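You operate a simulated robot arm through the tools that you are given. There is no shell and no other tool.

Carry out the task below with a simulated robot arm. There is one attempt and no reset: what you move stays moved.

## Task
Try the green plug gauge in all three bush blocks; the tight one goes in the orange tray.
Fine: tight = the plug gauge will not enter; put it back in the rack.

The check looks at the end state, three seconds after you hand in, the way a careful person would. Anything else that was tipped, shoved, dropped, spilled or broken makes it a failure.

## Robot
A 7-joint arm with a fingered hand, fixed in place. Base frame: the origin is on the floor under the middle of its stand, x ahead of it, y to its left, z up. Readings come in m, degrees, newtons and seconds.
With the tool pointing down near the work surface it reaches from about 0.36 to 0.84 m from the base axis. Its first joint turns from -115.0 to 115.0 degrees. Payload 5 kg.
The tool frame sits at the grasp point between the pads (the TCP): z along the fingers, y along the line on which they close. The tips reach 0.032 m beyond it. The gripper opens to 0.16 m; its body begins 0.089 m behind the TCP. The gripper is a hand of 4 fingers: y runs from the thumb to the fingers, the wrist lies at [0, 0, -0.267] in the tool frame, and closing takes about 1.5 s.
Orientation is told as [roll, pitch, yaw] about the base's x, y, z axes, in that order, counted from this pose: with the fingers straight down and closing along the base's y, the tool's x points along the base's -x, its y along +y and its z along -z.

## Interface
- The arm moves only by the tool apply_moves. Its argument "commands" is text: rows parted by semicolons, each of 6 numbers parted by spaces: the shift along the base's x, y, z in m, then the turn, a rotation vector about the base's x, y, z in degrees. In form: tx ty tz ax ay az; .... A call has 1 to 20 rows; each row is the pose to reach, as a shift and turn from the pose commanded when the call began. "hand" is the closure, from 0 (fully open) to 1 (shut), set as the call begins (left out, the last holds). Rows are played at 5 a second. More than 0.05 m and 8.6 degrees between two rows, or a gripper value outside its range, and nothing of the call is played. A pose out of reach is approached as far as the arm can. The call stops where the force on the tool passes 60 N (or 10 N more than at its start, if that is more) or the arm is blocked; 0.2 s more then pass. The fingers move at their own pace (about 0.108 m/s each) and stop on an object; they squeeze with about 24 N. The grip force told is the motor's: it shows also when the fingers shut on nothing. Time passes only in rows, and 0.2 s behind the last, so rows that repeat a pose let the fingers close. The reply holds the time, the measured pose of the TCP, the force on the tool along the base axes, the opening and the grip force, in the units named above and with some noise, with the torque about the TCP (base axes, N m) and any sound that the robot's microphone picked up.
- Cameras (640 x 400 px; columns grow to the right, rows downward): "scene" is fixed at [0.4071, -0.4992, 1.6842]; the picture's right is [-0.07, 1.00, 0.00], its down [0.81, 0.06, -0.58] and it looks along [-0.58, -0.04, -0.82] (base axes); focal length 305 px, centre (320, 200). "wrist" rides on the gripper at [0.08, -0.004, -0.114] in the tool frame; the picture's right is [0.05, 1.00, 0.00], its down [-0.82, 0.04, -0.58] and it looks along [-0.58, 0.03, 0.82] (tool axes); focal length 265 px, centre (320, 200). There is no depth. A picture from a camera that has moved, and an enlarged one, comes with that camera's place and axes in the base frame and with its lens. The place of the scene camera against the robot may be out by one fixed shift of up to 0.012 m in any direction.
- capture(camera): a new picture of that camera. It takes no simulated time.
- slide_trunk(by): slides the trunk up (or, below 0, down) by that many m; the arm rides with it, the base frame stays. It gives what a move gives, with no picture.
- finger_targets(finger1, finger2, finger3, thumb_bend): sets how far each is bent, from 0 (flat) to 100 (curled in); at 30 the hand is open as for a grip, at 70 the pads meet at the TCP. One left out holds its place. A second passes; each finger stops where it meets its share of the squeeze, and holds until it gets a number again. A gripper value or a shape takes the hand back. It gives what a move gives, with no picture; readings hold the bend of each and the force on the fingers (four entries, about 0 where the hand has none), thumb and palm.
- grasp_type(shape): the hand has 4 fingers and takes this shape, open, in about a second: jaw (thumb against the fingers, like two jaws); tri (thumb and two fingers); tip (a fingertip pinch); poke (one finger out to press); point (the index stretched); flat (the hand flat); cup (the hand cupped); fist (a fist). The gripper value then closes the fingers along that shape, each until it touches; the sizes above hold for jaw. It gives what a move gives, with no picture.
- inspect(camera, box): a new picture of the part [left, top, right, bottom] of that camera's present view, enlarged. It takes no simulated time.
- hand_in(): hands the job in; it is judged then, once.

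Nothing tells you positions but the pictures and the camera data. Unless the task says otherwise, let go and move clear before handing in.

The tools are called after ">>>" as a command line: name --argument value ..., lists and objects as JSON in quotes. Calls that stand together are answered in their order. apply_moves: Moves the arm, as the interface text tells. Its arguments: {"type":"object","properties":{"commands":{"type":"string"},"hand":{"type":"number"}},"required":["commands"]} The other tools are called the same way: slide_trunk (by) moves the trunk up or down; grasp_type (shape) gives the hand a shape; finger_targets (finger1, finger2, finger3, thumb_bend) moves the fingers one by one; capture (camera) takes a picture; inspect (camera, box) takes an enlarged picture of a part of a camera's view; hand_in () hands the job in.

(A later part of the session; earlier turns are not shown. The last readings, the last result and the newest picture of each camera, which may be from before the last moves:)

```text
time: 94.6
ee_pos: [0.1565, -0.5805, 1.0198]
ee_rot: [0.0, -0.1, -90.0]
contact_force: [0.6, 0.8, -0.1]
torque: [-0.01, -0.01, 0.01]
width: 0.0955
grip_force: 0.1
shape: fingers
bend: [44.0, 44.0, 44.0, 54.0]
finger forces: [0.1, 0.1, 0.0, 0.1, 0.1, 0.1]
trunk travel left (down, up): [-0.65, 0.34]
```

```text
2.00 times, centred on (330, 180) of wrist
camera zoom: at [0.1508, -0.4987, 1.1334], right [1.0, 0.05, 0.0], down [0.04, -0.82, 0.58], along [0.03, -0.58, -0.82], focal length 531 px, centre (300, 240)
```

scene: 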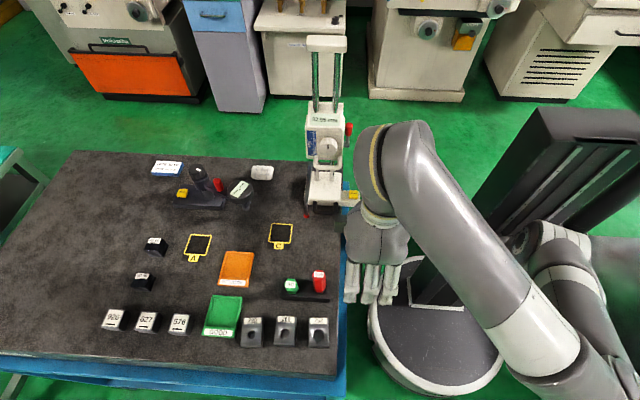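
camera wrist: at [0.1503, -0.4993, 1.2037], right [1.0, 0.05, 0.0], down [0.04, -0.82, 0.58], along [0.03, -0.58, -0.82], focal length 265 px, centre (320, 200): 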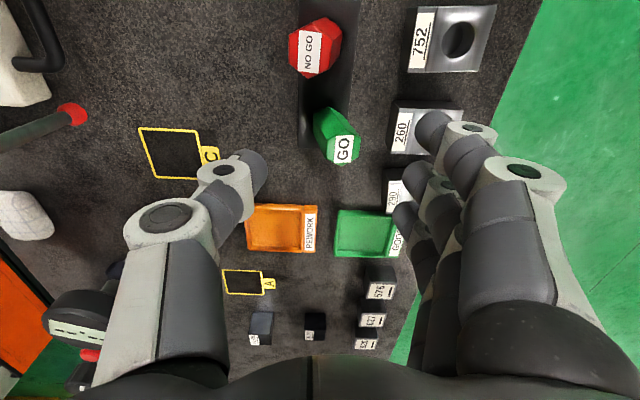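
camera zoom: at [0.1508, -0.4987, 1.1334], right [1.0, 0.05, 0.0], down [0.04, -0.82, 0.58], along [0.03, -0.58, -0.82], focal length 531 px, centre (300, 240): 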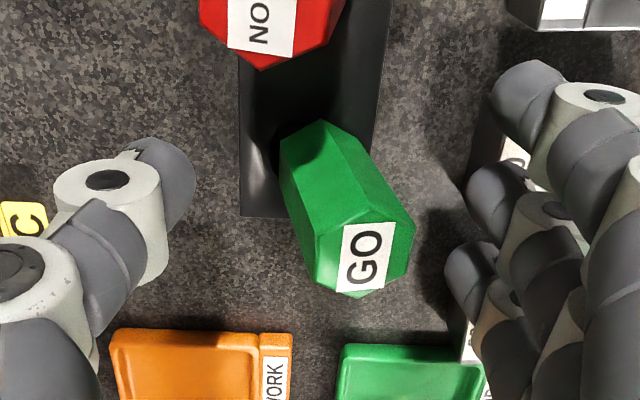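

The hand straddles the plug without touching it. I'll set the thumb as a stop and bring the finger in gradually.

>>> finger_targets --finger2 54 --thumb_bend 61.5

>>> finger_targets --finger2 57

>>> inspect --camera "wrist" --box '[220, 80, 440, 280]'

```text
time: 95.6
ee_pos: [0.1549, -0.5805, 1.0186]
ee_rot: [0.0, 0.0, -89.9]
contact_force: [-0.4, 0.6, 0.8]
torque: [-0.03, -0.02, -0.04]
width: 0.0822
grip_force: 0.0
shape: fingers
bend: [44.0, 54.0, 44.0, 61.0]
finger forces: [0.0, 0.0, 0.0, 0.1, 0.0, 0.0]
trunk travel left (down, up): [-0.65, 0.34]
```

```text
time: 96.6
ee_pos: [0.1558, -0.5792, 1.0194]
ee_rot: [0.0, 0.0, -90.0]
contact_force: [0.9, 0.4, 0.4]
torque: [-0.03, -0.02, 0.01]
width: 0.082
grip_force: 0.2
shape: fingers
bend: [44.0, 56.0, 44.0, 61.0]
finger forces: [0.0, 0.1, 0.0, 0.0, 0.1, 0.0]
trunk travel left (down, up): [-0.65, 0.34]
```

```text
2.00 times, centred on (330, 180) of wrist
camera zoom: at [0.1508, -0.4988, 1.1335], right [1.0, 0.05, 0.0], down [0.04, -0.82, 0.58], along [0.03, -0.58, -0.82], focal length 531 px, centre (300, 240)
```

zoom: 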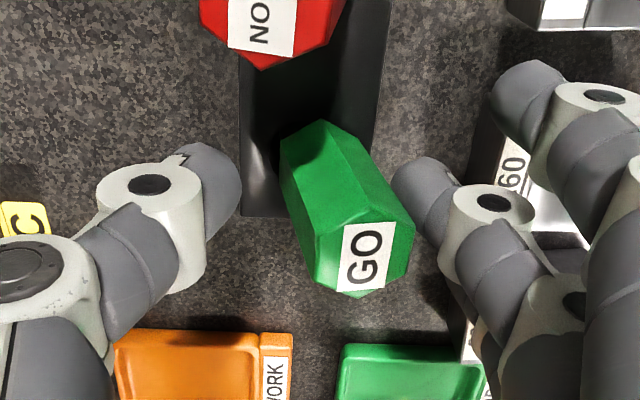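

>>> finger_targets --finger2 59

>>> finger_targets --finger2 61

>>> inspect --camera "wrist" --box '[220, 80, 440, 280]'

```text
time: 97.6
ee_pos: [0.1563, -0.5792, 1.0197]
ee_rot: [0.0, -0.1, -90.0]
contact_force: [-0.2, -0.5, 0.7]
torque: [-0.01, -0.02, -0.02]
width: 0.0818
grip_force: 0.2
shape: fingers
bend: [44.0, 59.0, 44.0, 61.0]
finger forces: [0.0, 0.2, 0.1, 0.0, 0.1, 0.0]
trunk travel left (down, up): [-0.65, 0.34]
```

```text
time: 98.6
ee_pos: [0.1555, -0.5803, 1.0199]
ee_rot: [0.0, 0.0, -90.0]
contact_force: [0.4, 0.2, 0.2]
torque: [0.01, 0.02, 0.0]
width: 0.0819
grip_force: 0.1
shape: fingers
bend: [44.0, 61.0, 44.0, 61.0]
finger forces: [0.0, 0.0, 0.1, 0.0, 0.0, 0.1]
trunk travel left (down, up): [-0.65, 0.34]
```

```text
2.00 times, centred on (330, 180) of wrist
camera zoom: at [0.1507, -0.4988, 1.1335], right [1.0, 0.05, 0.0], down [0.04, -0.82, 0.58], along [0.03, -0.58, -0.82], focal length 531 px, centre (300, 240)
```

zoom: 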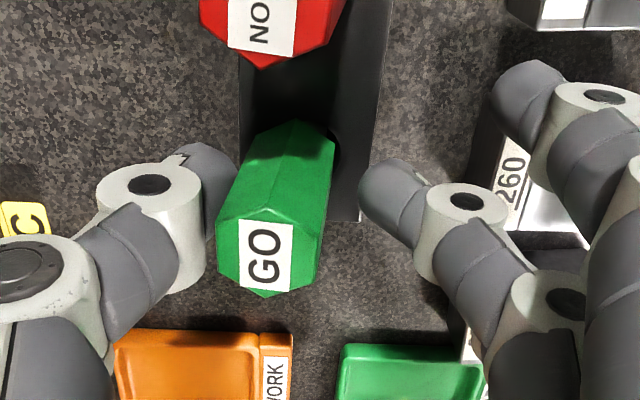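

It rocked over past vertical and now rests lightly against the thumb, so upright has only a small stable range. I'll close both lightly so it's held vertical, check, and then open both at the same rate.

>>> finger_targets --finger2 62.5 --thumb_bend 63.5

>>> finger_targets --finger2 64.5 --thumb_bend 64.5

>>> inspect --camera "wrist" --box '[220, 80, 440, 280]'

```text
time: 99.6
ee_pos: [0.1566, -0.5806, 1.0197]
ee_rot: [0.0, 0.1, -89.9]
contact_force: [-0.1, -0.2, -0.1]
torque: [0.0, 0.02, 0.02]
width: 0.0783
grip_force: 0.0
shape: fingers
bend: [44.0, 62.0, 44.0, 63.0]
finger forces: [0.0, 0.0, 0.0, 0.1, 0.1, 0.0]
trunk travel left (down, up): [-0.65, 0.34]
```

```text
time: 100.6
ee_pos: [0.1551, -0.5796, 1.0202]
ee_rot: [0.0, 0.0, -90.0]
contact_force: [0.1, 0.3, 0.1]
torque: [0.02, 0.0, 0.02]
width: 0.0766
grip_force: 0.1
shape: fingers
bend: [44.0, 63.0, 44.0, 64.0]
finger forces: [0.1, 0.5, 0.0, 0.0, 0.4, 0.1]
trunk travel left (down, up): [-0.65, 0.34]
```

```text
2.00 times, centred on (330, 180) of wrist
camera zoom: at [0.1508, -0.4988, 1.1335], right [1.0, 0.05, 0.0], down [0.04, -0.82, 0.58], along [0.03, -0.58, -0.82], focal length 531 px, centre (300, 240)
```

zoom: 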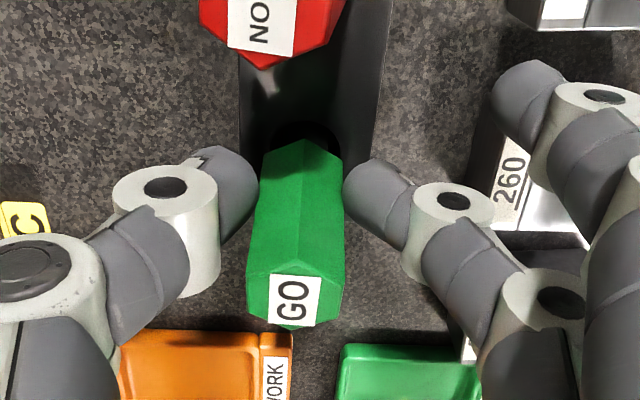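

Under the light pinch the plug has swung toward -y instead. The clean way is a proper aligned grip, lift slightly, straighten, and release just above the floor with no preload. I'll open, back off, and measure the lean first.

>>> finger_targets --finger2 58 --thumb_bend 58

>>> inspect --camera "wrist" --box '[220, 80, 440, 280]'

```text
time: 101.6
ee_pos: [0.1563, -0.5801, 1.0204]
ee_rot: [0.1, 0.0, -90.0]
contact_force: [0.4, 1.4, 1.1]
torque: [-0.01, 0.0, -0.01]
width: 0.0886
grip_force: 0.1
shape: fingers
bend: [44.0, 57.0, 44.0, 57.0]
finger forces: [0.0, 0.0, 0.0, 0.0, 0.0, 0.0]
trunk travel left (down, up): [-0.65, 0.34]
```

```text
2.00 times, centred on (330, 180) of wrist
camera zoom: at [0.1508, -0.4988, 1.1335], right [1.0, 0.05, 0.0], down [0.04, -0.82, 0.58], along [0.03, -0.58, -0.82], focal length 531 px, centre (300, 240)
```

zoom: 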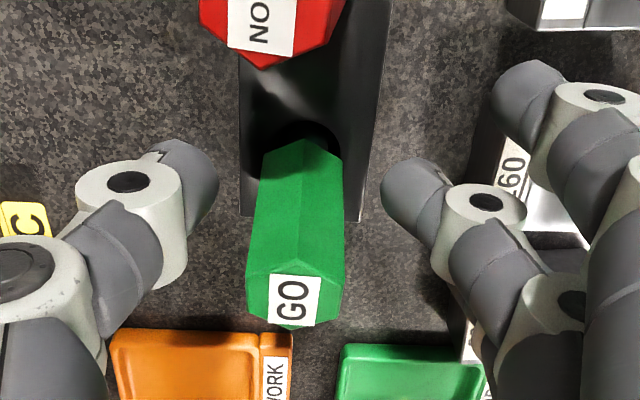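

>>> finger_targets --finger2 50 --thumb_bend 52

>>> apply_moves --commands "0 0 0.025 0 0 0; 0 0 0.05 0 0 0; 0 0 0.08 0 0 0; 0 0.03 0.11 0 0 0; 0 0.07 0.13 0 0 0; 0 0.11 0.13 0 0 0; 0 0.15 0.13 0 0 0; 0 0.15 0.13 0 0 0"

>>> inspect --camera "scene" --box '[280, 255, 340, 305]'

>>> inspect --camera "wrist" --box '[270, 150, 370, 260]'

```text
time: 102.6
ee_pos: [0.1553, -0.5813, 1.019]
ee_rot: [0.0, 0.0, -90.0]
contact_force: [-1.0, 0.4, 0.1]
torque: [-0.02, -0.03, -0.02]
width: 0.0985
grip_force: 0.0
shape: fingers
bend: [44.0, 50.0, 44.0, 52.0]
finger forces: [0.0, 0.0, 0.1, 0.0, 0.1, 0.1]
trunk travel left (down, up): [-0.65, 0.34]
```

```text
time: 104.4
ee_pos: [0.1553, -0.4294, 1.1515]
ee_rot: [0.1, 0.0, -90.1]
contact_force: [0.7, -0.3, -0.7]
torque: [-0.02, 0.01, -0.02]
width: 0.0986
grip_force: 0.0
shape: fingers
bend: [44.0, 50.0, 44.0, 52.0]
finger forces: [0.0, 0.1, 0.0, 0.2, 0.1, 0.1]
trunk travel left (down, up): [-0.65, 0.34]
```

```text
8.00 times, centred on (310, 280) of scene
camera zoom: at [0.4071, -0.4992, 1.6842], right [-0.07, 1.0, 0.0], down [0.81, 0.06, -0.58], along [-0.58, -0.04, -0.82], focal length 2440 px, centre (400, -440)
```

zoom: 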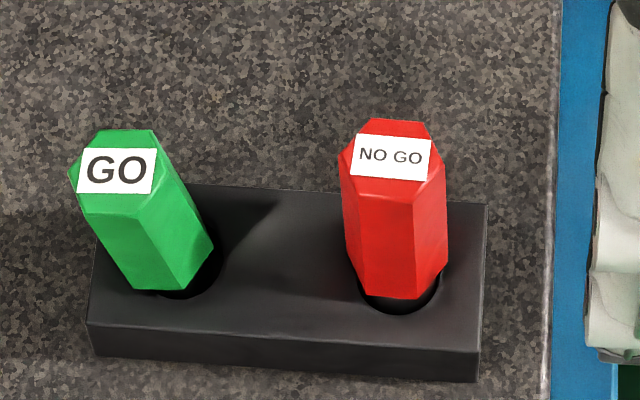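

```text
3.64 times, centred on (320, 205) of wrist
camera zoom: at [0.1505, -0.3489, 1.2658], right [1.0, 0.05, 0.0], down [0.04, -0.82, 0.58], along [0.03, -0.58, -0.82], focal length 965 px, centre (320, 182)
```

zoom: 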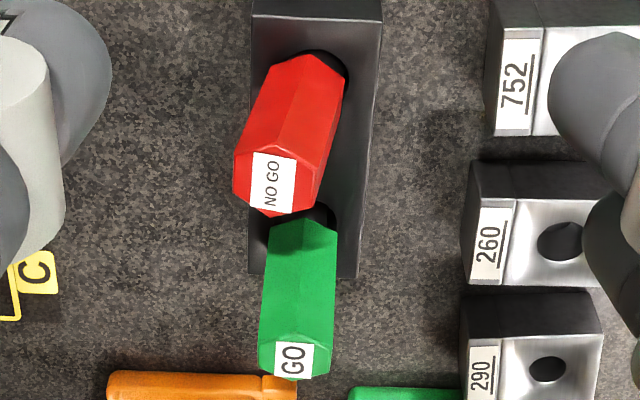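

Green now rests in its rack hole leaning only about 9°, and red about 9° too; both sit properly in their holes, so I'll leave them. Next is the tight block 290, centred near (0.261, -0.660) with its long axis turned about +7°. I want yaw ≈ -83 to grip its ±x faces, so I'll check whether the arm can reach that above the block.

>>> finger_targets --finger1 44 --finger2 44 --finger3 44 --thumb_bend 44

>>> apply_moves --commands "0.01 -0.02 0 0 0 7; 0.02 -0.04 0 0 0 14; 0.035 -0.065 0 0 0 21; 0.05 -0.09 0 0 0 28; 0.065 -0.115 0 0 0 30; 0.08 -0.14 0 0 0 30; 0.09 -0.165 -0.01 0 0 30; 0.098 -0.195 -0.03 0 0 30; 0.104 -0.22 -0.05 0 0 30; 0.106 -0.23 -0.07 0 0 30; 0.106 -0.23 -0.075 0 0 30; 0.106 -0.23 -0.075 0 0 30"

>>> capture --camera "wrist"

```text
time: 105.4
ee_pos: [0.1555, -0.4301, 1.1516]
ee_rot: [0.1, -0.2, -90.0]
contact_force: [-0.6, 1.5, 0.4]
torque: [0.01, 0.01, 0.05]
width: 0.1145
grip_force: 0.0
shape: fingers
bend: [44.0, 44.0, 44.0, 44.0]
finger forces: [0.0, 0.0, 0.0, 0.0, 0.0, 0.0]
trunk travel left (down, up): [-0.65, 0.34]
```

```text
time: 108.0
ee_pos: [0.2611, -0.6608, 1.0758]
ee_rot: [0.0, 0.0, -59.9]
contact_force: [0.3, -0.3, 0.7]
torque: [0.0, -0.02, 0.01]
width: 0.1147
grip_force: 0.0
shape: fingers
bend: [44.0, 44.0, 44.0, 44.0]
finger forces: [0.0, 0.0, 0.0, 0.0, 0.0, 0.0]
trunk travel left (down, up): [-0.65, 0.34]
```

```text
taken
camera wrist: at [0.2164, -0.5915, 1.1887], right [0.84, 0.54, 0.0], down [0.44, -0.69, 0.58], along [0.31, -0.48, -0.82], focal length 265 px, centre (320, 200)
```

wrist: 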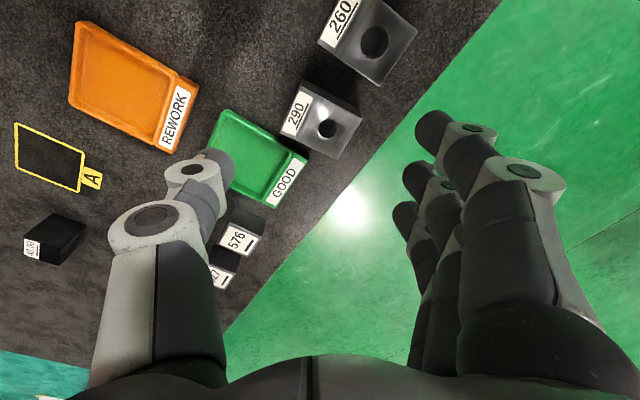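

Reached at yaw -60. Now I'll turn toward -83 in place and see how far it gets.

>>> apply_moves --commands "0 0 0 0 0 -6; 0 0 0 0 0 -12; 0 0 0 0 0 -18; 0 0 0 0 0 -23; 0 0 0 0 0 -23"

```text
time: 109.2
ee_pos: [0.2391, -0.6327, 1.0654]
ee_rot: [0.0, -0.2, -82.9]
contact_force: [-0.5, -0.3, 0.7]
torque: [-0.04, 0.0, 0.0]
width: 0.1144
grip_force: 0.0
shape: fingers
bend: [44.0, 44.0, 44.0, 44.0]
finger forces: [0.0, 0.1, 0.0, 0.0, 0.1, 0.1]
out of reach, approached as far as the arm can: row 3, 4, 5
trunk travel left (down, up): [-0.65, 0.34]
```

At -83 the arm falls short, but yaw around -74 should be fine, and the small mismatch with the block's +7° heading is harmless. I'll go to yaw -74 above the block and re-measure it.

>>> apply_moves --commands "0 0 0 0 0 4; 0 0 0 0 0 9; 0.008 -0.01 -0.005 0 0 9; 0.016 -0.02 -0.005 0 0 9; 0.022 -0.0277 -0.005 0 0 9; 0.022 -0.0277 -0.005 0 0 9"

>>> capture --camera "wrist"

>>> inspect --camera "wrist" --box '[240, 40, 420, 200]'

```text
time: 110.6
ee_pos: [0.2606, -0.6608, 1.0592]
ee_rot: [0.0, 0.0, -74.0]
contact_force: [0.4, 0.4, -0.6]
torque: [0.01, -0.01, -0.03]
width: 0.1147
grip_force: 0.0
shape: fingers
bend: [44.0, 44.0, 44.0, 44.0]
finger forces: [0.1, 0.0, 0.0, 0.1, 0.0, 0.0]
trunk travel left (down, up): [-0.65, 0.34]
```

```text
taken
camera wrist: at [0.2335, -0.5837, 1.1735], right [0.95, 0.33, 0.0], down [0.27, -0.77, 0.58], along [0.19, -0.55, -0.82], focal length 265 px, centre (320, 200)
```

wrist: 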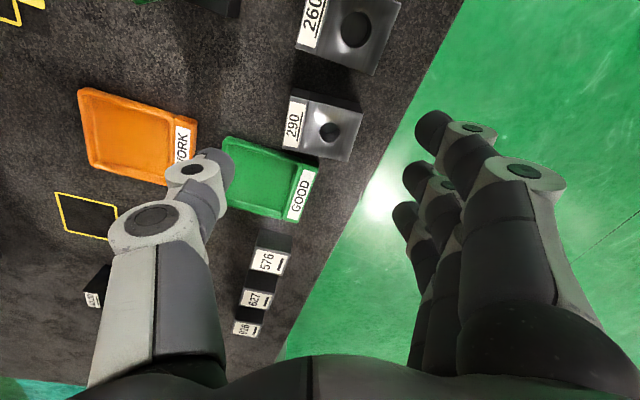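

```text
2.50 times, centred on (330, 120) of wrist
camera zoom: at [0.2335, -0.5837, 1.1735], right [0.95, 0.33, 0.0], down [0.27, -0.77, 0.58], along [0.19, -0.55, -0.82], focal length 664 px, centre (295, 400)
```

zoom: 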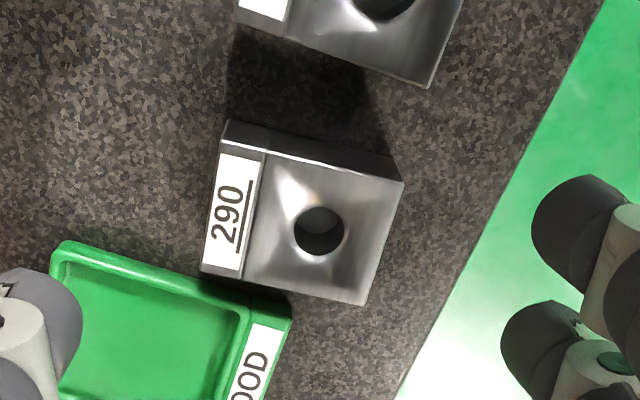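

Block 290 is centred at (0.2608, -0.6598). I'll open the outer fingers wider to keep clear of block 260, and descend in stages around block 290.

>>> finger_targets --finger1 30 --finger2 46 --finger3 32 --thumb_bend 46

>>> apply_moves --commands "0.0008 0 -0.015 0 0 0; 0.0008 0 -0.03 0 0 0; 0.0008 0 -0.045 0 0 0; 0.0008 0 -0.055 0 0 0; 0.0008 0 -0.055 0 0 0"

>>> capture --camera "wrist"

>>> inspect --camera "scene" --box '[190, 270, 340, 370]'

```text
time: 111.6
ee_pos: [0.2598, -0.6606, 1.0601]
ee_rot: [-0.1, 0.0, -73.9]
contact_force: [-0.1, -0.4, 0.4]
torque: [0.0, 0.02, 0.02]
width: 0.1391
grip_force: 0.1
shape: fingers
bend: [30.0, 46.0, 32.0, 46.0]
finger forces: [0.0, 0.0, 0.0, 0.0, 0.0, 0.0]
trunk travel left (down, up): [-0.65, 0.34]
```

```text
time: 112.8
ee_pos: [0.2617, -0.6611, 1.0039]
ee_rot: [0.1, -0.1, -74.0]
contact_force: [0.5, 0.2, -0.6]
torque: [-0.03, 0.0, -0.01]
width: 0.1388
grip_force: 0.0
shape: fingers
bend: [30.0, 46.0, 32.0, 46.0]
finger forces: [0.0, 0.0, 0.1, 0.1, 0.1, 0.0]
trunk travel left (down, up): [-0.65, 0.34]
```

```text
taken
camera wrist: at [0.2347, -0.5841, 1.1172], right [0.95, 0.32, 0.0], down [0.27, -0.77, 0.58], along [0.19, -0.55, -0.82], focal length 265 px, centre (320, 200)
```

wrist: 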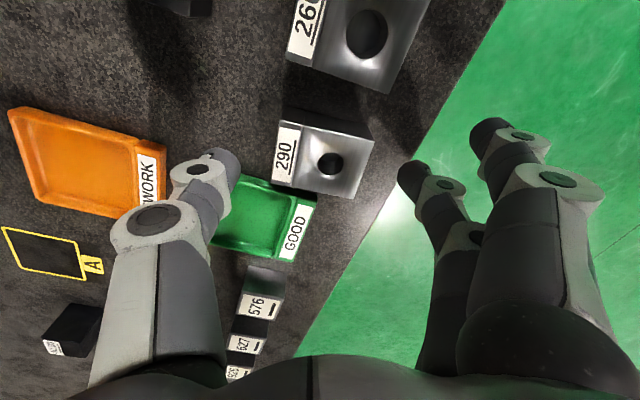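

```text
4.00 times, centred on (265, 320) of scene
camera zoom: at [0.4071, -0.4992, 1.6842], right [-0.07, 1.0, 0.0], down [0.81, 0.06, -0.58], along [-0.58, -0.04, -0.82], focal length 1220 px, centre (540, -280)
```

zoom: 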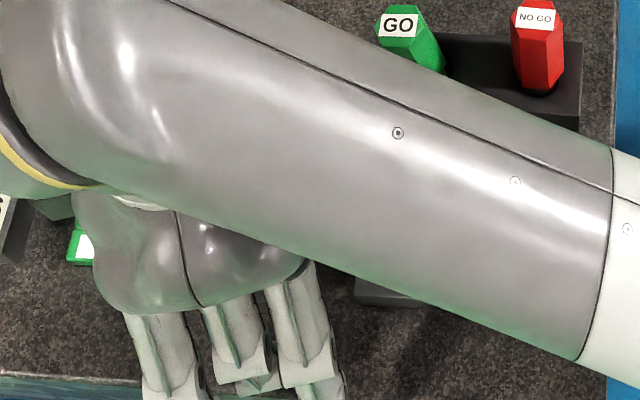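

The block sits centred between thumb and middle finger, with the outer fingers well clear. I'll go down to grip height.

>>> apply_moves --commands "0 0 -0.012 0 0 0; 0 0 -0.024 0 0 0; 0 0 -0.034 0 0 0; 0 0 -0.034 0 0 0"

>>> capture --camera "wrist"

```text
time: 113.7
ee_pos: [0.261, -0.6609, 0.9785]
ee_rot: [0.0, -0.9, -73.9]
contact_force: [1.5, -1.6, 22.7]
torque: [-0.05, 0.38, -0.11]
width: 0.1394
grip_force: 11.5
shape: fingers
bend: [30.0, 46.0, 32.0, 46.0]
finger forces: [0.0, 8.9, 0.0, 0.1, 13.6, 0.0]
trunk travel left (down, up): [-0.65, 0.34]
stopped in row 4: the force on the tool passed its limit at 64 N (the readings are from after the stop); the commanded pose is now the measured one
```

```text
taken
camera wrist: at [0.2339, -0.581, 1.0917], right [0.95, 0.33, 0.0], down [0.26, -0.76, 0.59], along [0.19, -0.56, -0.81], focal length 265 px, centre (320, 200)
```

wrist: 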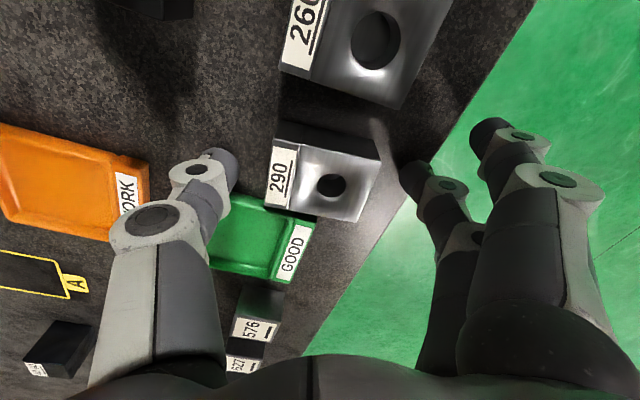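

The fingertips touched the bench: at this bend they extend further than I assumed. I'll raise 6 mm to unload; that is actually a good grip height.

>>> apply_moves --commands "0 0 0.003 0 0 0; 0 0 0.006 0 0 0; 0 0 0.006 0 0 0"

>>> inspect --camera "wrist" --box '[160, 60, 480, 280]'

```text
time: 114.5
ee_pos: [0.2629, -0.6608, 0.9807]
ee_rot: [0.0, -0.6, -73.8]
contact_force: [0.3, -0.1, -0.3]
torque: [0.0, -0.05, 0.05]
width: 0.139
grip_force: 0.0
shape: fingers
bend: [30.0, 46.0, 32.0, 46.0]
finger forces: [0.0, 0.0, 0.0, 0.1, 0.0, 0.0]
trunk travel left (down, up): [-0.65, 0.34]
```

```text
1.82 times, centred on (320, 170) of wrist
camera zoom: at [0.2345, -0.5826, 1.0941], right [0.95, 0.33, 0.0], down [0.26, -0.77, 0.59], along [0.19, -0.55, -0.81], focal length 483 px, centre (320, 254)
```

zoom: 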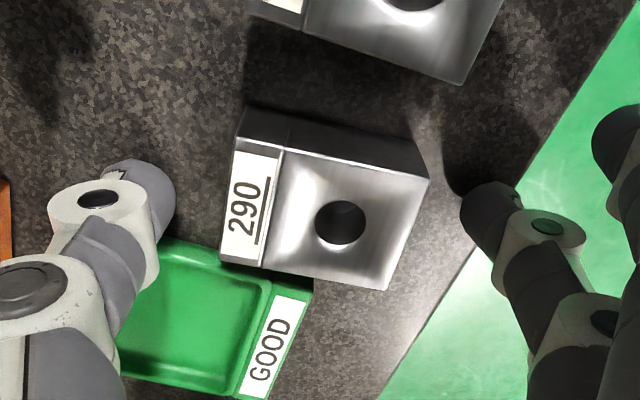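

>>> apply_moves --commands "0 0 0.004 0 0.6 0; 0 0 0.004 0 0.6 0"

>>> finger_targets --finger2 52 --thumb_bend 52

>>> inspect --camera "wrist" --box '[160, 60, 480, 280]'

```text
time: 115.1
ee_pos: [0.2623, -0.6595, 0.9847]
ee_rot: [-0.6, -0.4, -73.9]
contact_force: [-0.2, 0.2, 0.5]
torque: [0.0, -0.02, 0.0]
width: 0.1392
grip_force: 0.1
shape: fingers
bend: [30.0, 46.0, 32.0, 46.0]
finger forces: [0.1, 0.0, 0.0, 0.0, 0.0, 0.0]
trunk travel left (down, up): [-0.65, 0.34]
```

```text
time: 116.1
ee_pos: [0.2616, -0.6601, 0.9867]
ee_rot: [-0.7, -0.5, -73.9]
contact_force: [0.7, 0.0, -0.7]
torque: [0.0, 0.02, 0.02]
width: 0.127
grip_force: 0.1
shape: fingers
bend: [30.0, 52.0, 32.0, 52.0]
finger forces: [0.0, 0.0, 0.1, 0.0, 0.0, 0.0]
trunk travel left (down, up): [-0.65, 0.34]
```

```text
1.82 times, centred on (320, 170) of wrist
camera zoom: at [0.2354, -0.5821, 1.0988], right [0.95, 0.33, -0.01], down [0.27, -0.77, 0.58], along [0.18, -0.55, -0.81], focal length 483 px, centre (320, 254)
```

zoom: 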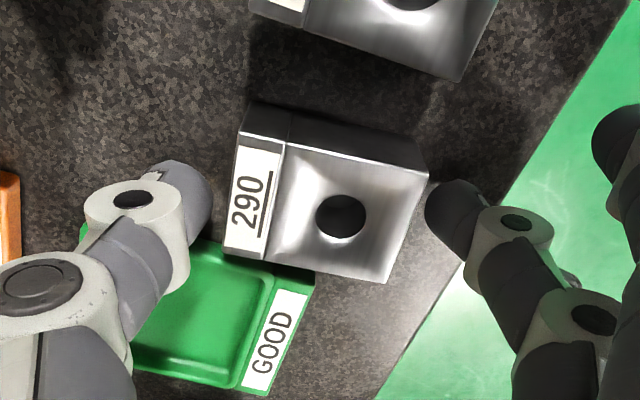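

Both tips are about to touch the block's end faces at mid-height. I'll close gradually, with the thumb as the stop and the finger squeezing.

>>> finger_targets --finger2 55 --thumb_bend 55

>>> inspect --camera "wrist" --box '[160, 60, 480, 280]'

```text
time: 117.1
ee_pos: [0.262, -0.6598, 0.9862]
ee_rot: [-0.5, -0.4, -73.9]
contact_force: [0.0, 0.2, 0.7]
torque: [0.02, 0.01, 0.05]
width: 0.1211
grip_force: 0.1
shape: fingers
bend: [30.0, 55.0, 32.0, 55.0]
finger forces: [0.0, 0.0, 0.1, 0.0, 0.1, 0.1]
trunk travel left (down, up): [-0.65, 0.34]
```

```text
1.82 times, centred on (320, 170) of wrist
camera zoom: at [0.2354, -0.5821, 1.0988], right [0.95, 0.33, -0.01], down [0.27, -0.77, 0.58], along [0.18, -0.55, -0.81], focal length 483 px, centre (320, 254)
```

zoom: 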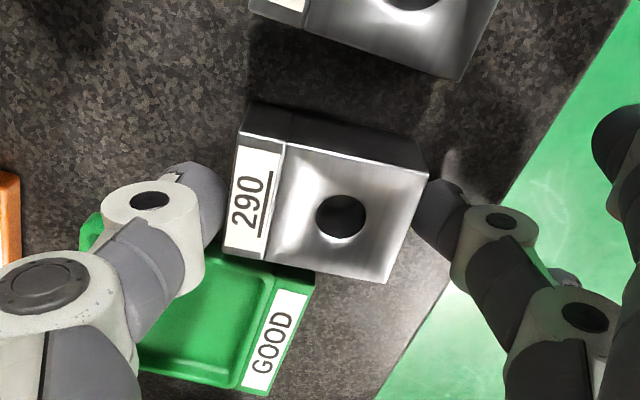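

>>> finger_targets --finger2 57 --thumb_bend 57

>>> inspect --camera "wrist" --box '[160, 60, 480, 280]'

```text
time: 118.1
ee_pos: [0.2614, -0.6601, 0.9859]
ee_rot: [-0.6, -0.4, -73.9]
contact_force: [-0.8, 0.0, 0.0]
torque: [0.02, 0.03, -0.02]
width: 0.12
grip_force: 1.3
shape: fingers
bend: [30.0, 55.0, 32.0, 55.0]
finger forces: [0.0, 0.5, 0.0, 0.2, 1.2, 0.1]
trunk travel left (down, up): [-0.65, 0.34]
```

```text
1.82 times, centred on (320, 170) of wrist
camera zoom: at [0.2354, -0.5821, 1.0988], right [0.95, 0.33, -0.01], down [0.27, -0.77, 0.58], along [0.18, -0.55, -0.81], focal length 483 px, centre (320, 254)
```

zoom: 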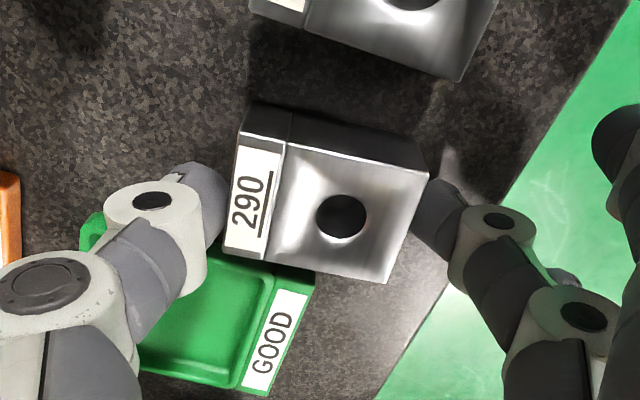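

Contact on both sides. Now I'll squeeze: finger to its limit, thumb slightly further.

>>> finger_targets --finger2 75 --thumb_bend 60

>>> inspect --camera "wrist" --box '[160, 60, 480, 280]'

```text
time: 119.1
ee_pos: [0.2617, -0.6606, 0.9856]
ee_rot: [-0.7, -0.4, -73.9]
contact_force: [-0.8, -0.1, 0.5]
torque: [0.0, 0.04, -0.02]
width: 0.1189
grip_force: 6.7
shape: fingers
bend: [30.0, 56.0, 32.0, 58.0]
finger forces: [0.1, 6.7, 0.1, 0.1, 7.1, 0.0]
trunk travel left (down, up): [-0.65, 0.34]
```

```text
1.82 times, centred on (320, 170) of wrist
camera zoom: at [0.2354, -0.5822, 1.0987], right [0.95, 0.33, -0.01], down [0.27, -0.77, 0.58], along [0.18, -0.55, -0.81], focal length 483 px, centre (320, 254)
```

zoom: 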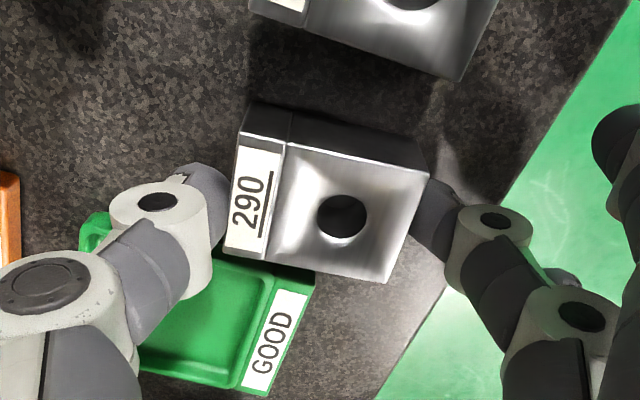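

Holding at about 7 N on each side without shifting the block. I'll try a small lift.

>>> apply_moves --commands "0 0 0.002 0 0 0; 0 0 0.004 0 0 0; 0 0 0.006 0 0 0; 0 0 0.006 0 0 0"

>>> inspect --camera "wrist" --box '[160, 60, 480, 280]'

>>> inspect --camera "scene" --box '[190, 270, 340, 370]'

```text
time: 120.1
ee_pos: [0.2622, -0.662, 0.9916]
ee_rot: [-0.7, -0.3, -73.9]
contact_force: [0.1, -0.9, -5.6]
torque: [-0.02, -0.01, -0.03]
width: 0.119
grip_force: 6.5
shape: fingers
bend: [30.0, 56.0, 32.0, 58.0]
finger forces: [0.0, 6.6, 0.0, 0.1, 6.7, 0.1]
trunk travel left (down, up): [-0.65, 0.34]
```

```text
1.82 times, centred on (320, 170) of wrist
camera zoom: at [0.236, -0.5831, 1.1042], right [0.95, 0.33, -0.01], down [0.27, -0.77, 0.58], along [0.18, -0.55, -0.81], focal length 483 px, centre (320, 254)
```

zoom: 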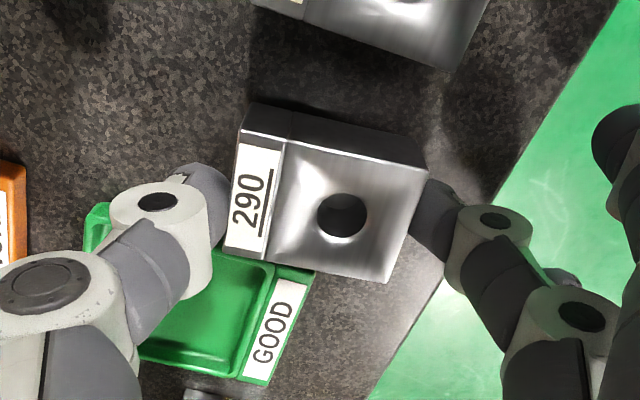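

```text
4.00 times, centred on (265, 320) of scene
camera zoom: at [0.4071, -0.4992, 1.6842], right [-0.07, 1.0, 0.0], down [0.81, 0.06, -0.58], along [-0.58, -0.04, -0.82], focal length 1220 px, centre (540, -280)
```

zoom: 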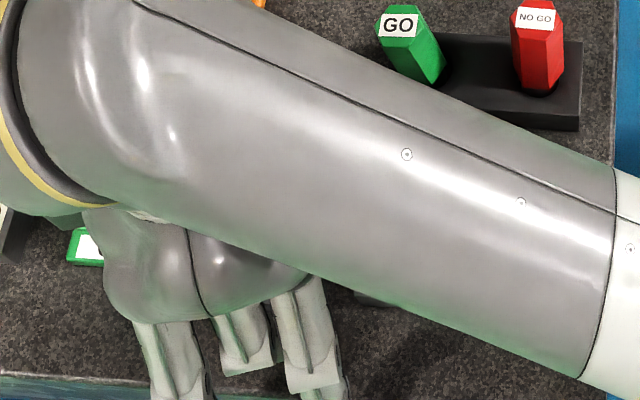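

The block is lifted (about 5.3 N load) and steady in the grip. I'll add some squeeze with the thumb for margin before carrying it.

>>> finger_targets --thumb_bend 64

>>> inspect --camera "wrist" --box '[160, 60, 480, 280]'

```text
time: 121.1
ee_pos: [0.2631, -0.6623, 0.9909]
ee_rot: [-0.6, -0.5, -73.8]
contact_force: [-0.3, -0.4, -4.9]
torque: [0.0, -0.01, 0.01]
width: 0.1154
grip_force: 9.7
shape: fingers
bend: [30.0, 55.0, 32.0, 61.0]
finger forces: [0.0, 9.3, 0.1, 0.0, 9.2, 0.1]
trunk travel left (down, up): [-0.65, 0.34]
```

```text
1.82 times, centred on (320, 170) of wrist
camera zoom: at [0.236, -0.5831, 1.1042], right [0.95, 0.33, -0.01], down [0.27, -0.77, 0.58], along [0.18, -0.55, -0.81], focal length 483 px, centre (320, 254)
```

zoom: 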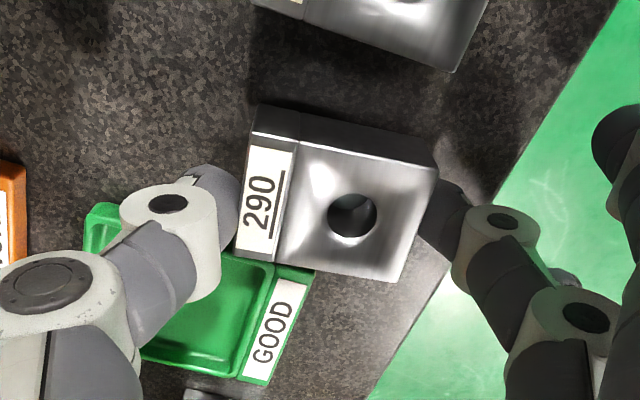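

Grip is firm at about 9 N. The tray interior is roughly x 0.068–0.129 and y -0.768 to -0.708, so the block's 57 mm length fits if aligned. I'll lift clear and carry it over, rotating about -9° to square it with the tray.

>>> apply_moves --commands "0 0 0.015 0 0 0; 0 0 0.032 0 0 0; 0 0 0.05 0 0 0; 0 0 0.065 0 0 0; -0.02 -0.009 0.068 0 0 -1; -0.042 -0.019 0.07 0 0 -2; -0.064 -0.029 0.07 0 0 -3; -0.086 -0.039 0.07 0 0 -4; -0.108 -0.05 0.07 0 0 -5.5; -0.13 -0.06 0.07 0 0 -7; -0.15 -0.07 0.07 0 0 -8; -0.1674 -0.0781 0.07 0 0 -9.5; -0.1674 -0.0781 0.07 0 0 -9.5"

>>> capture --camera "wrist"

>>> capture --camera "scene"

```text
time: 123.9
ee_pos: [0.0872, -0.7137, 1.053]
ee_rot: [-0.7, -0.5, -83.3]
contact_force: [-0.3, 1.0, -6.0]
torque: [0.01, -0.01, -0.02]
width: 0.1157
grip_force: 9.1
shape: fingers
bend: [30.0, 55.0, 32.0, 61.0]
finger forces: [0.0, 9.2, 0.0, 0.0, 9.1, 0.1]
out of reach, approached as far as the arm can: row 9, 10, 11, 12, 13
trunk travel left (down, up): [-0.65, 0.34]
```

```text
taken
camera wrist: at [0.0748, -0.6322, 1.1666], right [0.99, 0.17, -0.01], down [0.14, -0.8, 0.58], along [0.09, -0.58, -0.81], focal length 265 px, centre (320, 200)
```

wrist: 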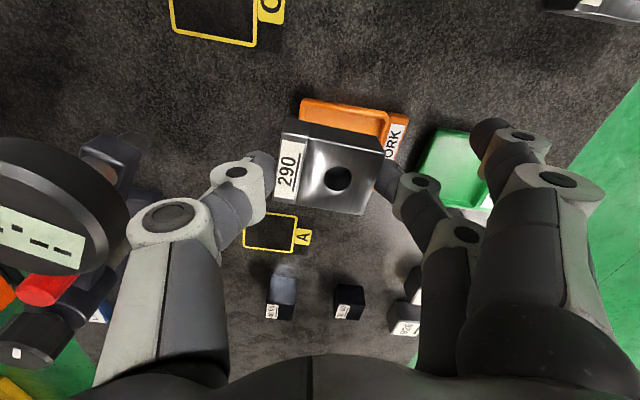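

```text
taken
```

scene: 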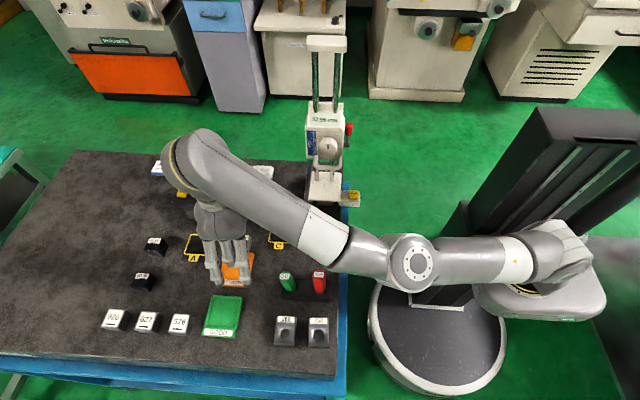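

The arm stopped short at this yaw, and I see a tall dial indicator close to the thumb side, so I won't push further this way. I'll look at it closely before choosing another approach.

>>> inspect --camera "wrist" --box '[0, 80, 240, 380]'

>>> inspect --camera "scene" --box '[140, 130, 300, 290]'

```text
1.33 times, centred on (120, 230) of wrist
camera zoom: at [0.0748, -0.6322, 1.1666], right [0.99, 0.17, -0.01], down [0.14, -0.8, 0.58], along [0.09, -0.58, -0.81], focal length 354 px, centre (587, 160)
```

zoom: 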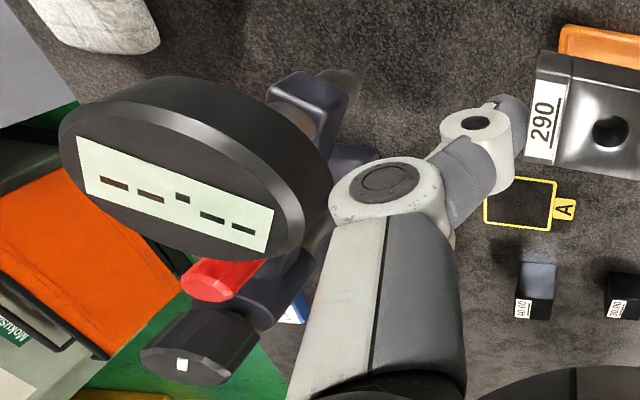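

```text
2.50 times, centred on (220, 210) of scene
camera zoom: at [0.4071, -0.4992, 1.6842], right [-0.07, 1.0, 0.0], down [0.81, 0.06, -0.58], along [-0.58, -0.04, -0.82], focal length 763 px, centre (570, 175)
```

zoom: 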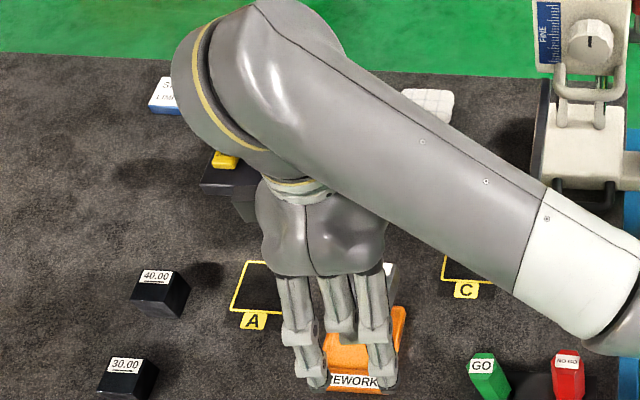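

The dial indicator's disc sits around (-0.02, -0.715, 1.09), right beside the thumb at this yaw, so I'll move away from it immediately (+x and up). Then I'll try the opposite hand yaw (about +20), where the thumb points to -y and the hand stays clear of it.

>>> apply_moves --commands "0.02 0.002 0.005 0 0 0; 0.04 0.006 0.02 0 0 0; 0.06 0.012 0.04 0 0 2; 0.08 0.018 0.055 0 0 8; 0.1 0.024 0.07 0 0 14; 0.115 0.03 0.08 0 0 20; 0.115 0.03 0.08 0 0 27; 0.115 0.03 0.08 0 0 34; 0.115 0.03 0.08 0 0 34"

>>> capture --camera "wrist"

```text
time: 125.9
ee_pos: [0.2024, -0.6842, 1.1334]
ee_rot: [-0.6, -0.4, -49.2]
contact_force: [-1.0, -0.2, -5.5]
torque: [-0.01, 0.0, 0.0]
width: 0.1155
grip_force: 8.9
shape: fingers
bend: [30.0, 55.0, 32.0, 61.0]
finger forces: [0.0, 9.2, 0.0, 0.1, 9.2, 0.0]
out of reach, approached as far as the arm can: row 1, 2, 3, 4
trunk travel left (down, up): [-0.65, 0.34]
```

```text
taken
camera wrist: at [0.1464, -0.6234, 1.2473], right [0.72, 0.69, -0.01], down [0.57, -0.58, 0.58], along [0.4, -0.43, -0.81], focal length 265 px, centre (320, 200)
```

wrist: 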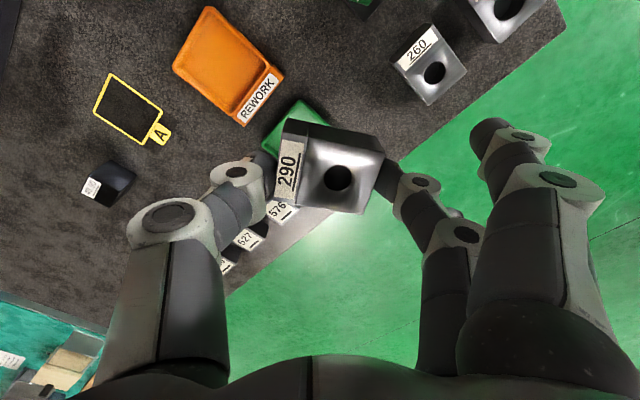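

Clear of the indicator with the block still firmly held. I'll continue turning to yaw +20 here in free space.

>>> apply_moves --commands "0 0 0 0 0 7.5; 0 0 0 0 0 15; 0 0 0 0 0 22.5; 0 0 0 0 0 30; 0 0 0 0 0 37.5; 0 0 0 0 0 45; 0 0 0 0 0 52.5; 0 0 0 0 0 60; 0 0 0 0 0 66; 0 0 0 0 0 66"

>>> capture --camera "wrist"

>>> capture --camera "scene"

```text
time: 128.1
ee_pos: [0.2023, -0.6835, 1.1355]
ee_rot: [-0.6, -0.4, 16.7]
contact_force: [-0.4, 0.3, -4.3]
torque: [-0.05, -0.01, 0.03]
width: 0.1155
grip_force: 9.3
shape: fingers
bend: [30.0, 55.0, 32.0, 61.0]
finger forces: [0.0, 9.0, 0.0, 0.0, 9.0, 0.0]
trunk travel left (down, up): [-0.65, 0.34]
```

```text
taken
camera wrist: at [0.125, -0.7092, 1.2479], right [-0.34, 0.94, -0.01], down [0.76, 0.28, 0.58], along [0.55, 0.19, -0.81], focal length 265 px, centre (320, 200)
```

wrist: 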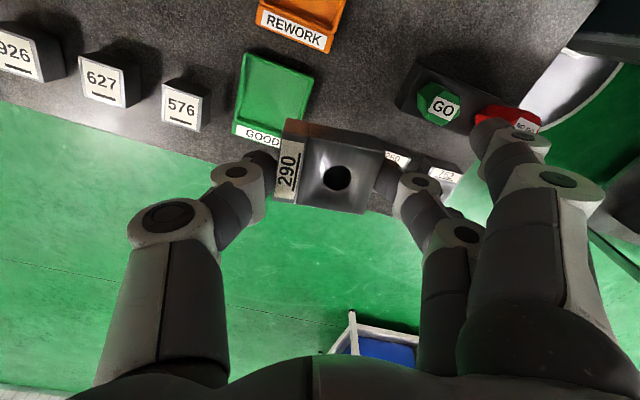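

```text
taken
```

scene: 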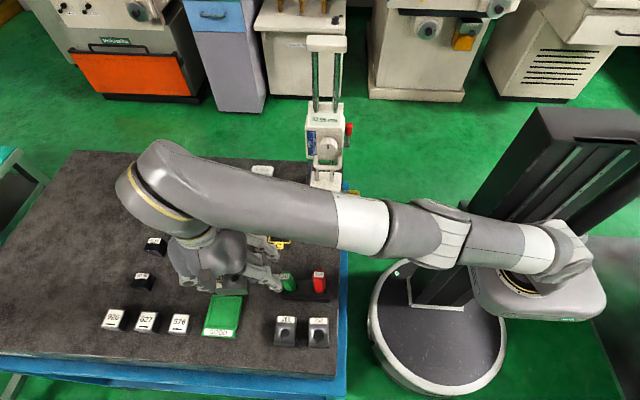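

The turn to yaw ≈17 worked and the arm is clear of everything. I'll move over the orange tray at height and check the surroundings again before lowering.

>>> apply_moves --commands "-0.015 -0.009 -0.005 0 0 0; -0.03 -0.018 -0.01 0 0 0; -0.045 -0.027 -0.015 0 0 0; -0.06 -0.036 -0.02 0 0 0; -0.075 -0.045 -0.025 0 0 0; -0.09 -0.053 -0.03 0 0 0; -0.1018 -0.0588 -0.03 0 0 0; -0.1018 -0.0588 -0.03 0 0 0"

>>> capture --camera "wrist"

>>> capture --camera "scene"

```text
time: 129.9
ee_pos: [0.1288, -0.714, 1.0984]
ee_rot: [-0.6, -0.5, 16.5]
contact_force: [-0.8, 0.2, -6.0]
torque: [-0.01, -0.06, 0.04]
width: 0.1155
grip_force: 9.2
shape: fingers
bend: [30.0, 55.0, 32.0, 61.0]
finger forces: [0.0, 9.1, 0.0, 0.1, 8.9, 0.1]
out of reach, approached as far as the arm can: row 1, 2, 3, 4, 5, 6, 7, 8
trunk travel left (down, up): [-0.65, 0.34]
```

```text
taken
camera wrist: at [0.0506, -0.7381, 1.2114], right [-0.33, 0.94, -0.01], down [0.76, 0.28, 0.58], along [0.55, 0.19, -0.81], focal length 265 px, centre (320, 200)
```

wrist: 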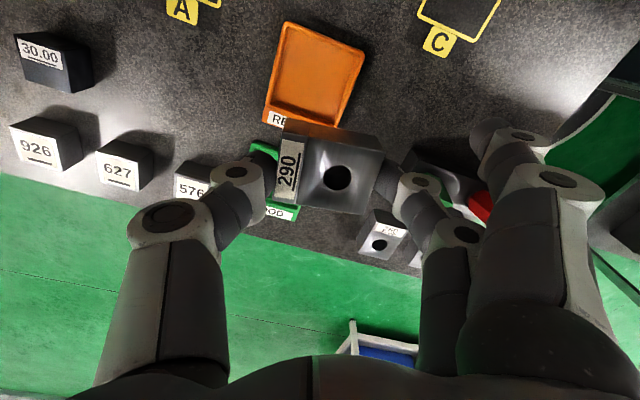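

```text
taken
```

scene: 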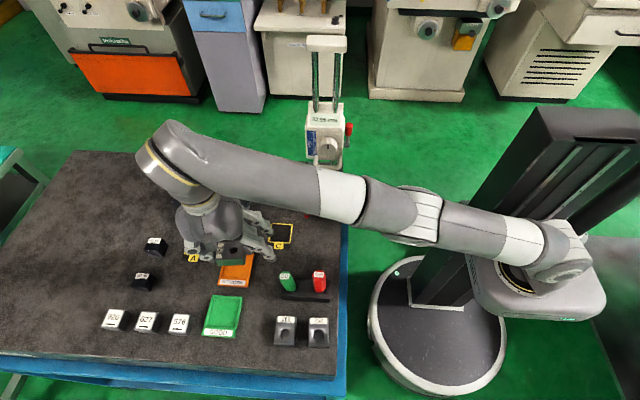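

The arm is nearly straight here because the trunk is low. Raising the trunk (hand goes up, then I lower it with the arm) should extend the reach.

>>> slide_trunk --by 0.13

>>> apply_moves --commands "0 0 -0.02 0 0 0; 0 0 -0.045 0 0 0; 0 0 -0.07 0 0 0; 0 0 -0.095 0 0 0; 0 0 -0.12 0 0 0; 0 0 -0.12 0 0 0"

>>> capture --camera "scene"

```text
time: 131.5
ee_pos: [0.1303, -0.7142, 1.2285]
ee_rot: [-0.7, -0.6, 16.6]
contact_force: [-0.3, 0.6, -5.3]
torque: [-0.03, 0.02, -0.05]
width: 0.1157
grip_force: 8.8
shape: fingers
bend: [30.0, 55.0, 32.0, 61.0]
finger forces: [0.0, 9.1, 0.0, 0.1, 9.0, 0.0]
trunk travel left (down, up): [-0.78, 0.21]
```

```text
time: 132.9
ee_pos: [0.1346, -0.7501, 1.1169]
ee_rot: [-0.6, -0.4, 16.6]
contact_force: [0.2, 0.1, -5.9]
torque: [-0.01, -0.01, 0.03]
width: 0.1154
grip_force: 9.0
shape: fingers
bend: [30.0, 55.0, 32.0, 61.0]
finger forces: [0.0, 9.2, 0.0, 0.1, 9.0, 0.0]
out of reach, approached as far as the arm can: row 1, 2, 3, 4, 5, 6
trunk travel left (down, up): [-0.78, 0.21]
```

```text
taken
```

scene: 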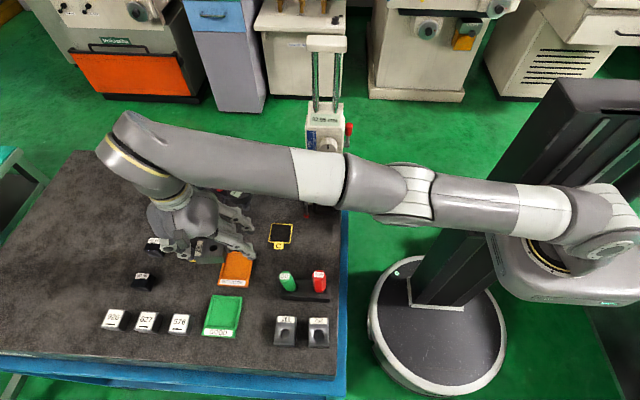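

>>> apply_moves --commands "0 0 -0.02 0 0 0; 0 0 -0.04 0 0 0; 0 0 -0.06 0 0 0; 0 0 -0.06 0 0 0; 0 0 -0.06 0 0 0"

>>> capture --camera "wrist"

```text
time: 134.1
ee_pos: [0.1383, -0.7644, 1.0607]
ee_rot: [-0.5, -0.5, 16.6]
contact_force: [-0.3, 1.0, -6.2]
torque: [-0.01, 0.0, 0.0]
width: 0.1157
grip_force: 9.1
shape: fingers
bend: [30.0, 55.0, 32.0, 61.0]
finger forces: [0.0, 9.0, 0.0, 0.1, 9.1, 0.1]
out of reach, approached as far as the arm can: row 1, 2, 3, 4, 5
trunk travel left (down, up): [-0.78, 0.21]
```

```text
taken
camera wrist: at [0.0593, -0.7896, 1.1738], right [-0.33, 0.94, -0.01], down [0.76, 0.28, 0.58], along [0.55, 0.19, -0.81], focal length 265 px, centre (320, 200)
```

wrist: 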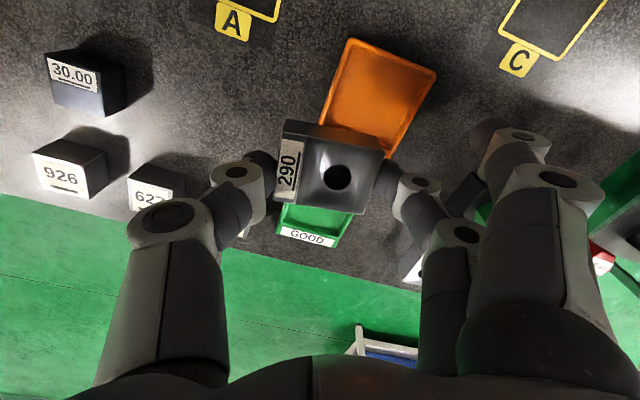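

The elbow has gone straight at this yaw, so the arm can't settle there. I'll back out toward (0.20, -0.68) and turn back to about -49, where the elbow was comfortably bent.

>>> apply_moves --commands "0.015 0.012 0.02 0 0 0; 0.03 0.025 0.04 0 0 -4; 0.045 0.04 0.06 0 0 -11; 0.055 0.055 0.075 0 0 -18; 0.062 0.068 0.08 0 0 -25; 0.062 0.08 0.08 0 0 -32; 0.062 0.08 0.08 0 0 -39; 0.062 0.08 0.08 0 0 -46; 0.062 0.08 0.08 0 0 -53; 0.062 0.08 0.08 0 0 -60; 0.062 0.08 0.08 0 0 -66; 0.062 0.08 0.08 0 0 -66"

>>> capture --camera "scene"

```text
time: 136.7
ee_pos: [0.2273, -0.7169, 1.1656]
ee_rot: [1.0, -0.9, -36.0]
contact_force: [-1.4, 0.0, -5.6]
torque: [-0.04, -0.1, 0.03]
width: 0.1149
grip_force: 9.3
shape: fingers
bend: [30.0, 54.0, 32.0, 61.0]
finger forces: [0.1, 8.9, 0.0, 0.0, 9.3, 0.0]
out of reach, approached as far as the arm can: row 1, 2, 3, 4, 5, 6, 7, 8, 9, 10, 11, 12
trunk travel left (down, up): [-0.78, 0.21]
```

```text
taken
```

scene: 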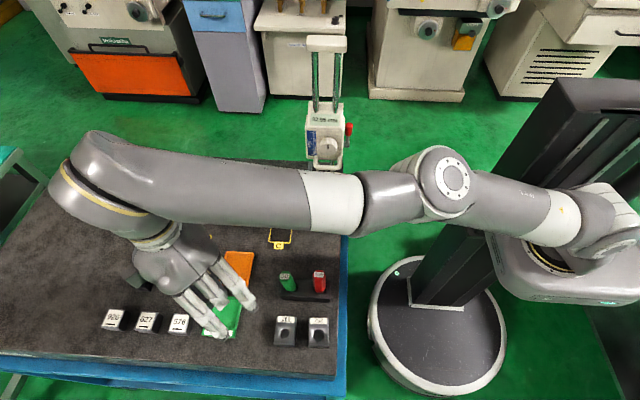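

>>> apply_moves --commands "0 0.02 0.01 0 0 -4; 0 0.04 0.02 0 0 -8; 0 0.06 0.02 0 0 -12; 0 0.08 0.02 0 0 -12; 0 0.1 0.02 0 0 -12; 0 0.1 0.02 0 0 -12"

>>> capture --camera "scene"

```text
time: 138.1
ee_pos: [0.2367, -0.6768, 1.2444]
ee_rot: [1.0, -0.9, -47.9]
contact_force: [-1.4, 2.7, 1.3]
torque: [-0.11, 0.0, -0.02]
width: 0.1035
grip_force: 0.0
shape: fingers
bend: [30.0, 63.0, 32.0, 64.0]
finger forces: [0.0, 0.0, 0.0, 0.1, 0.1, 0.0]
out of reach, approached as far as the arm can: row 1, 2, 3, 4, 5, 6
trunk travel left (down, up): [-0.78, 0.21]
```

```text
taken
```

scene: 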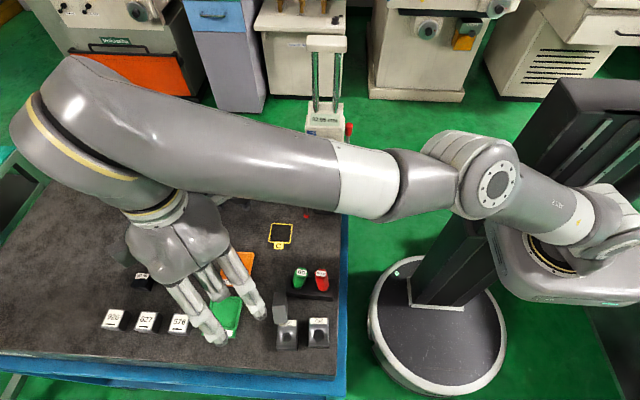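

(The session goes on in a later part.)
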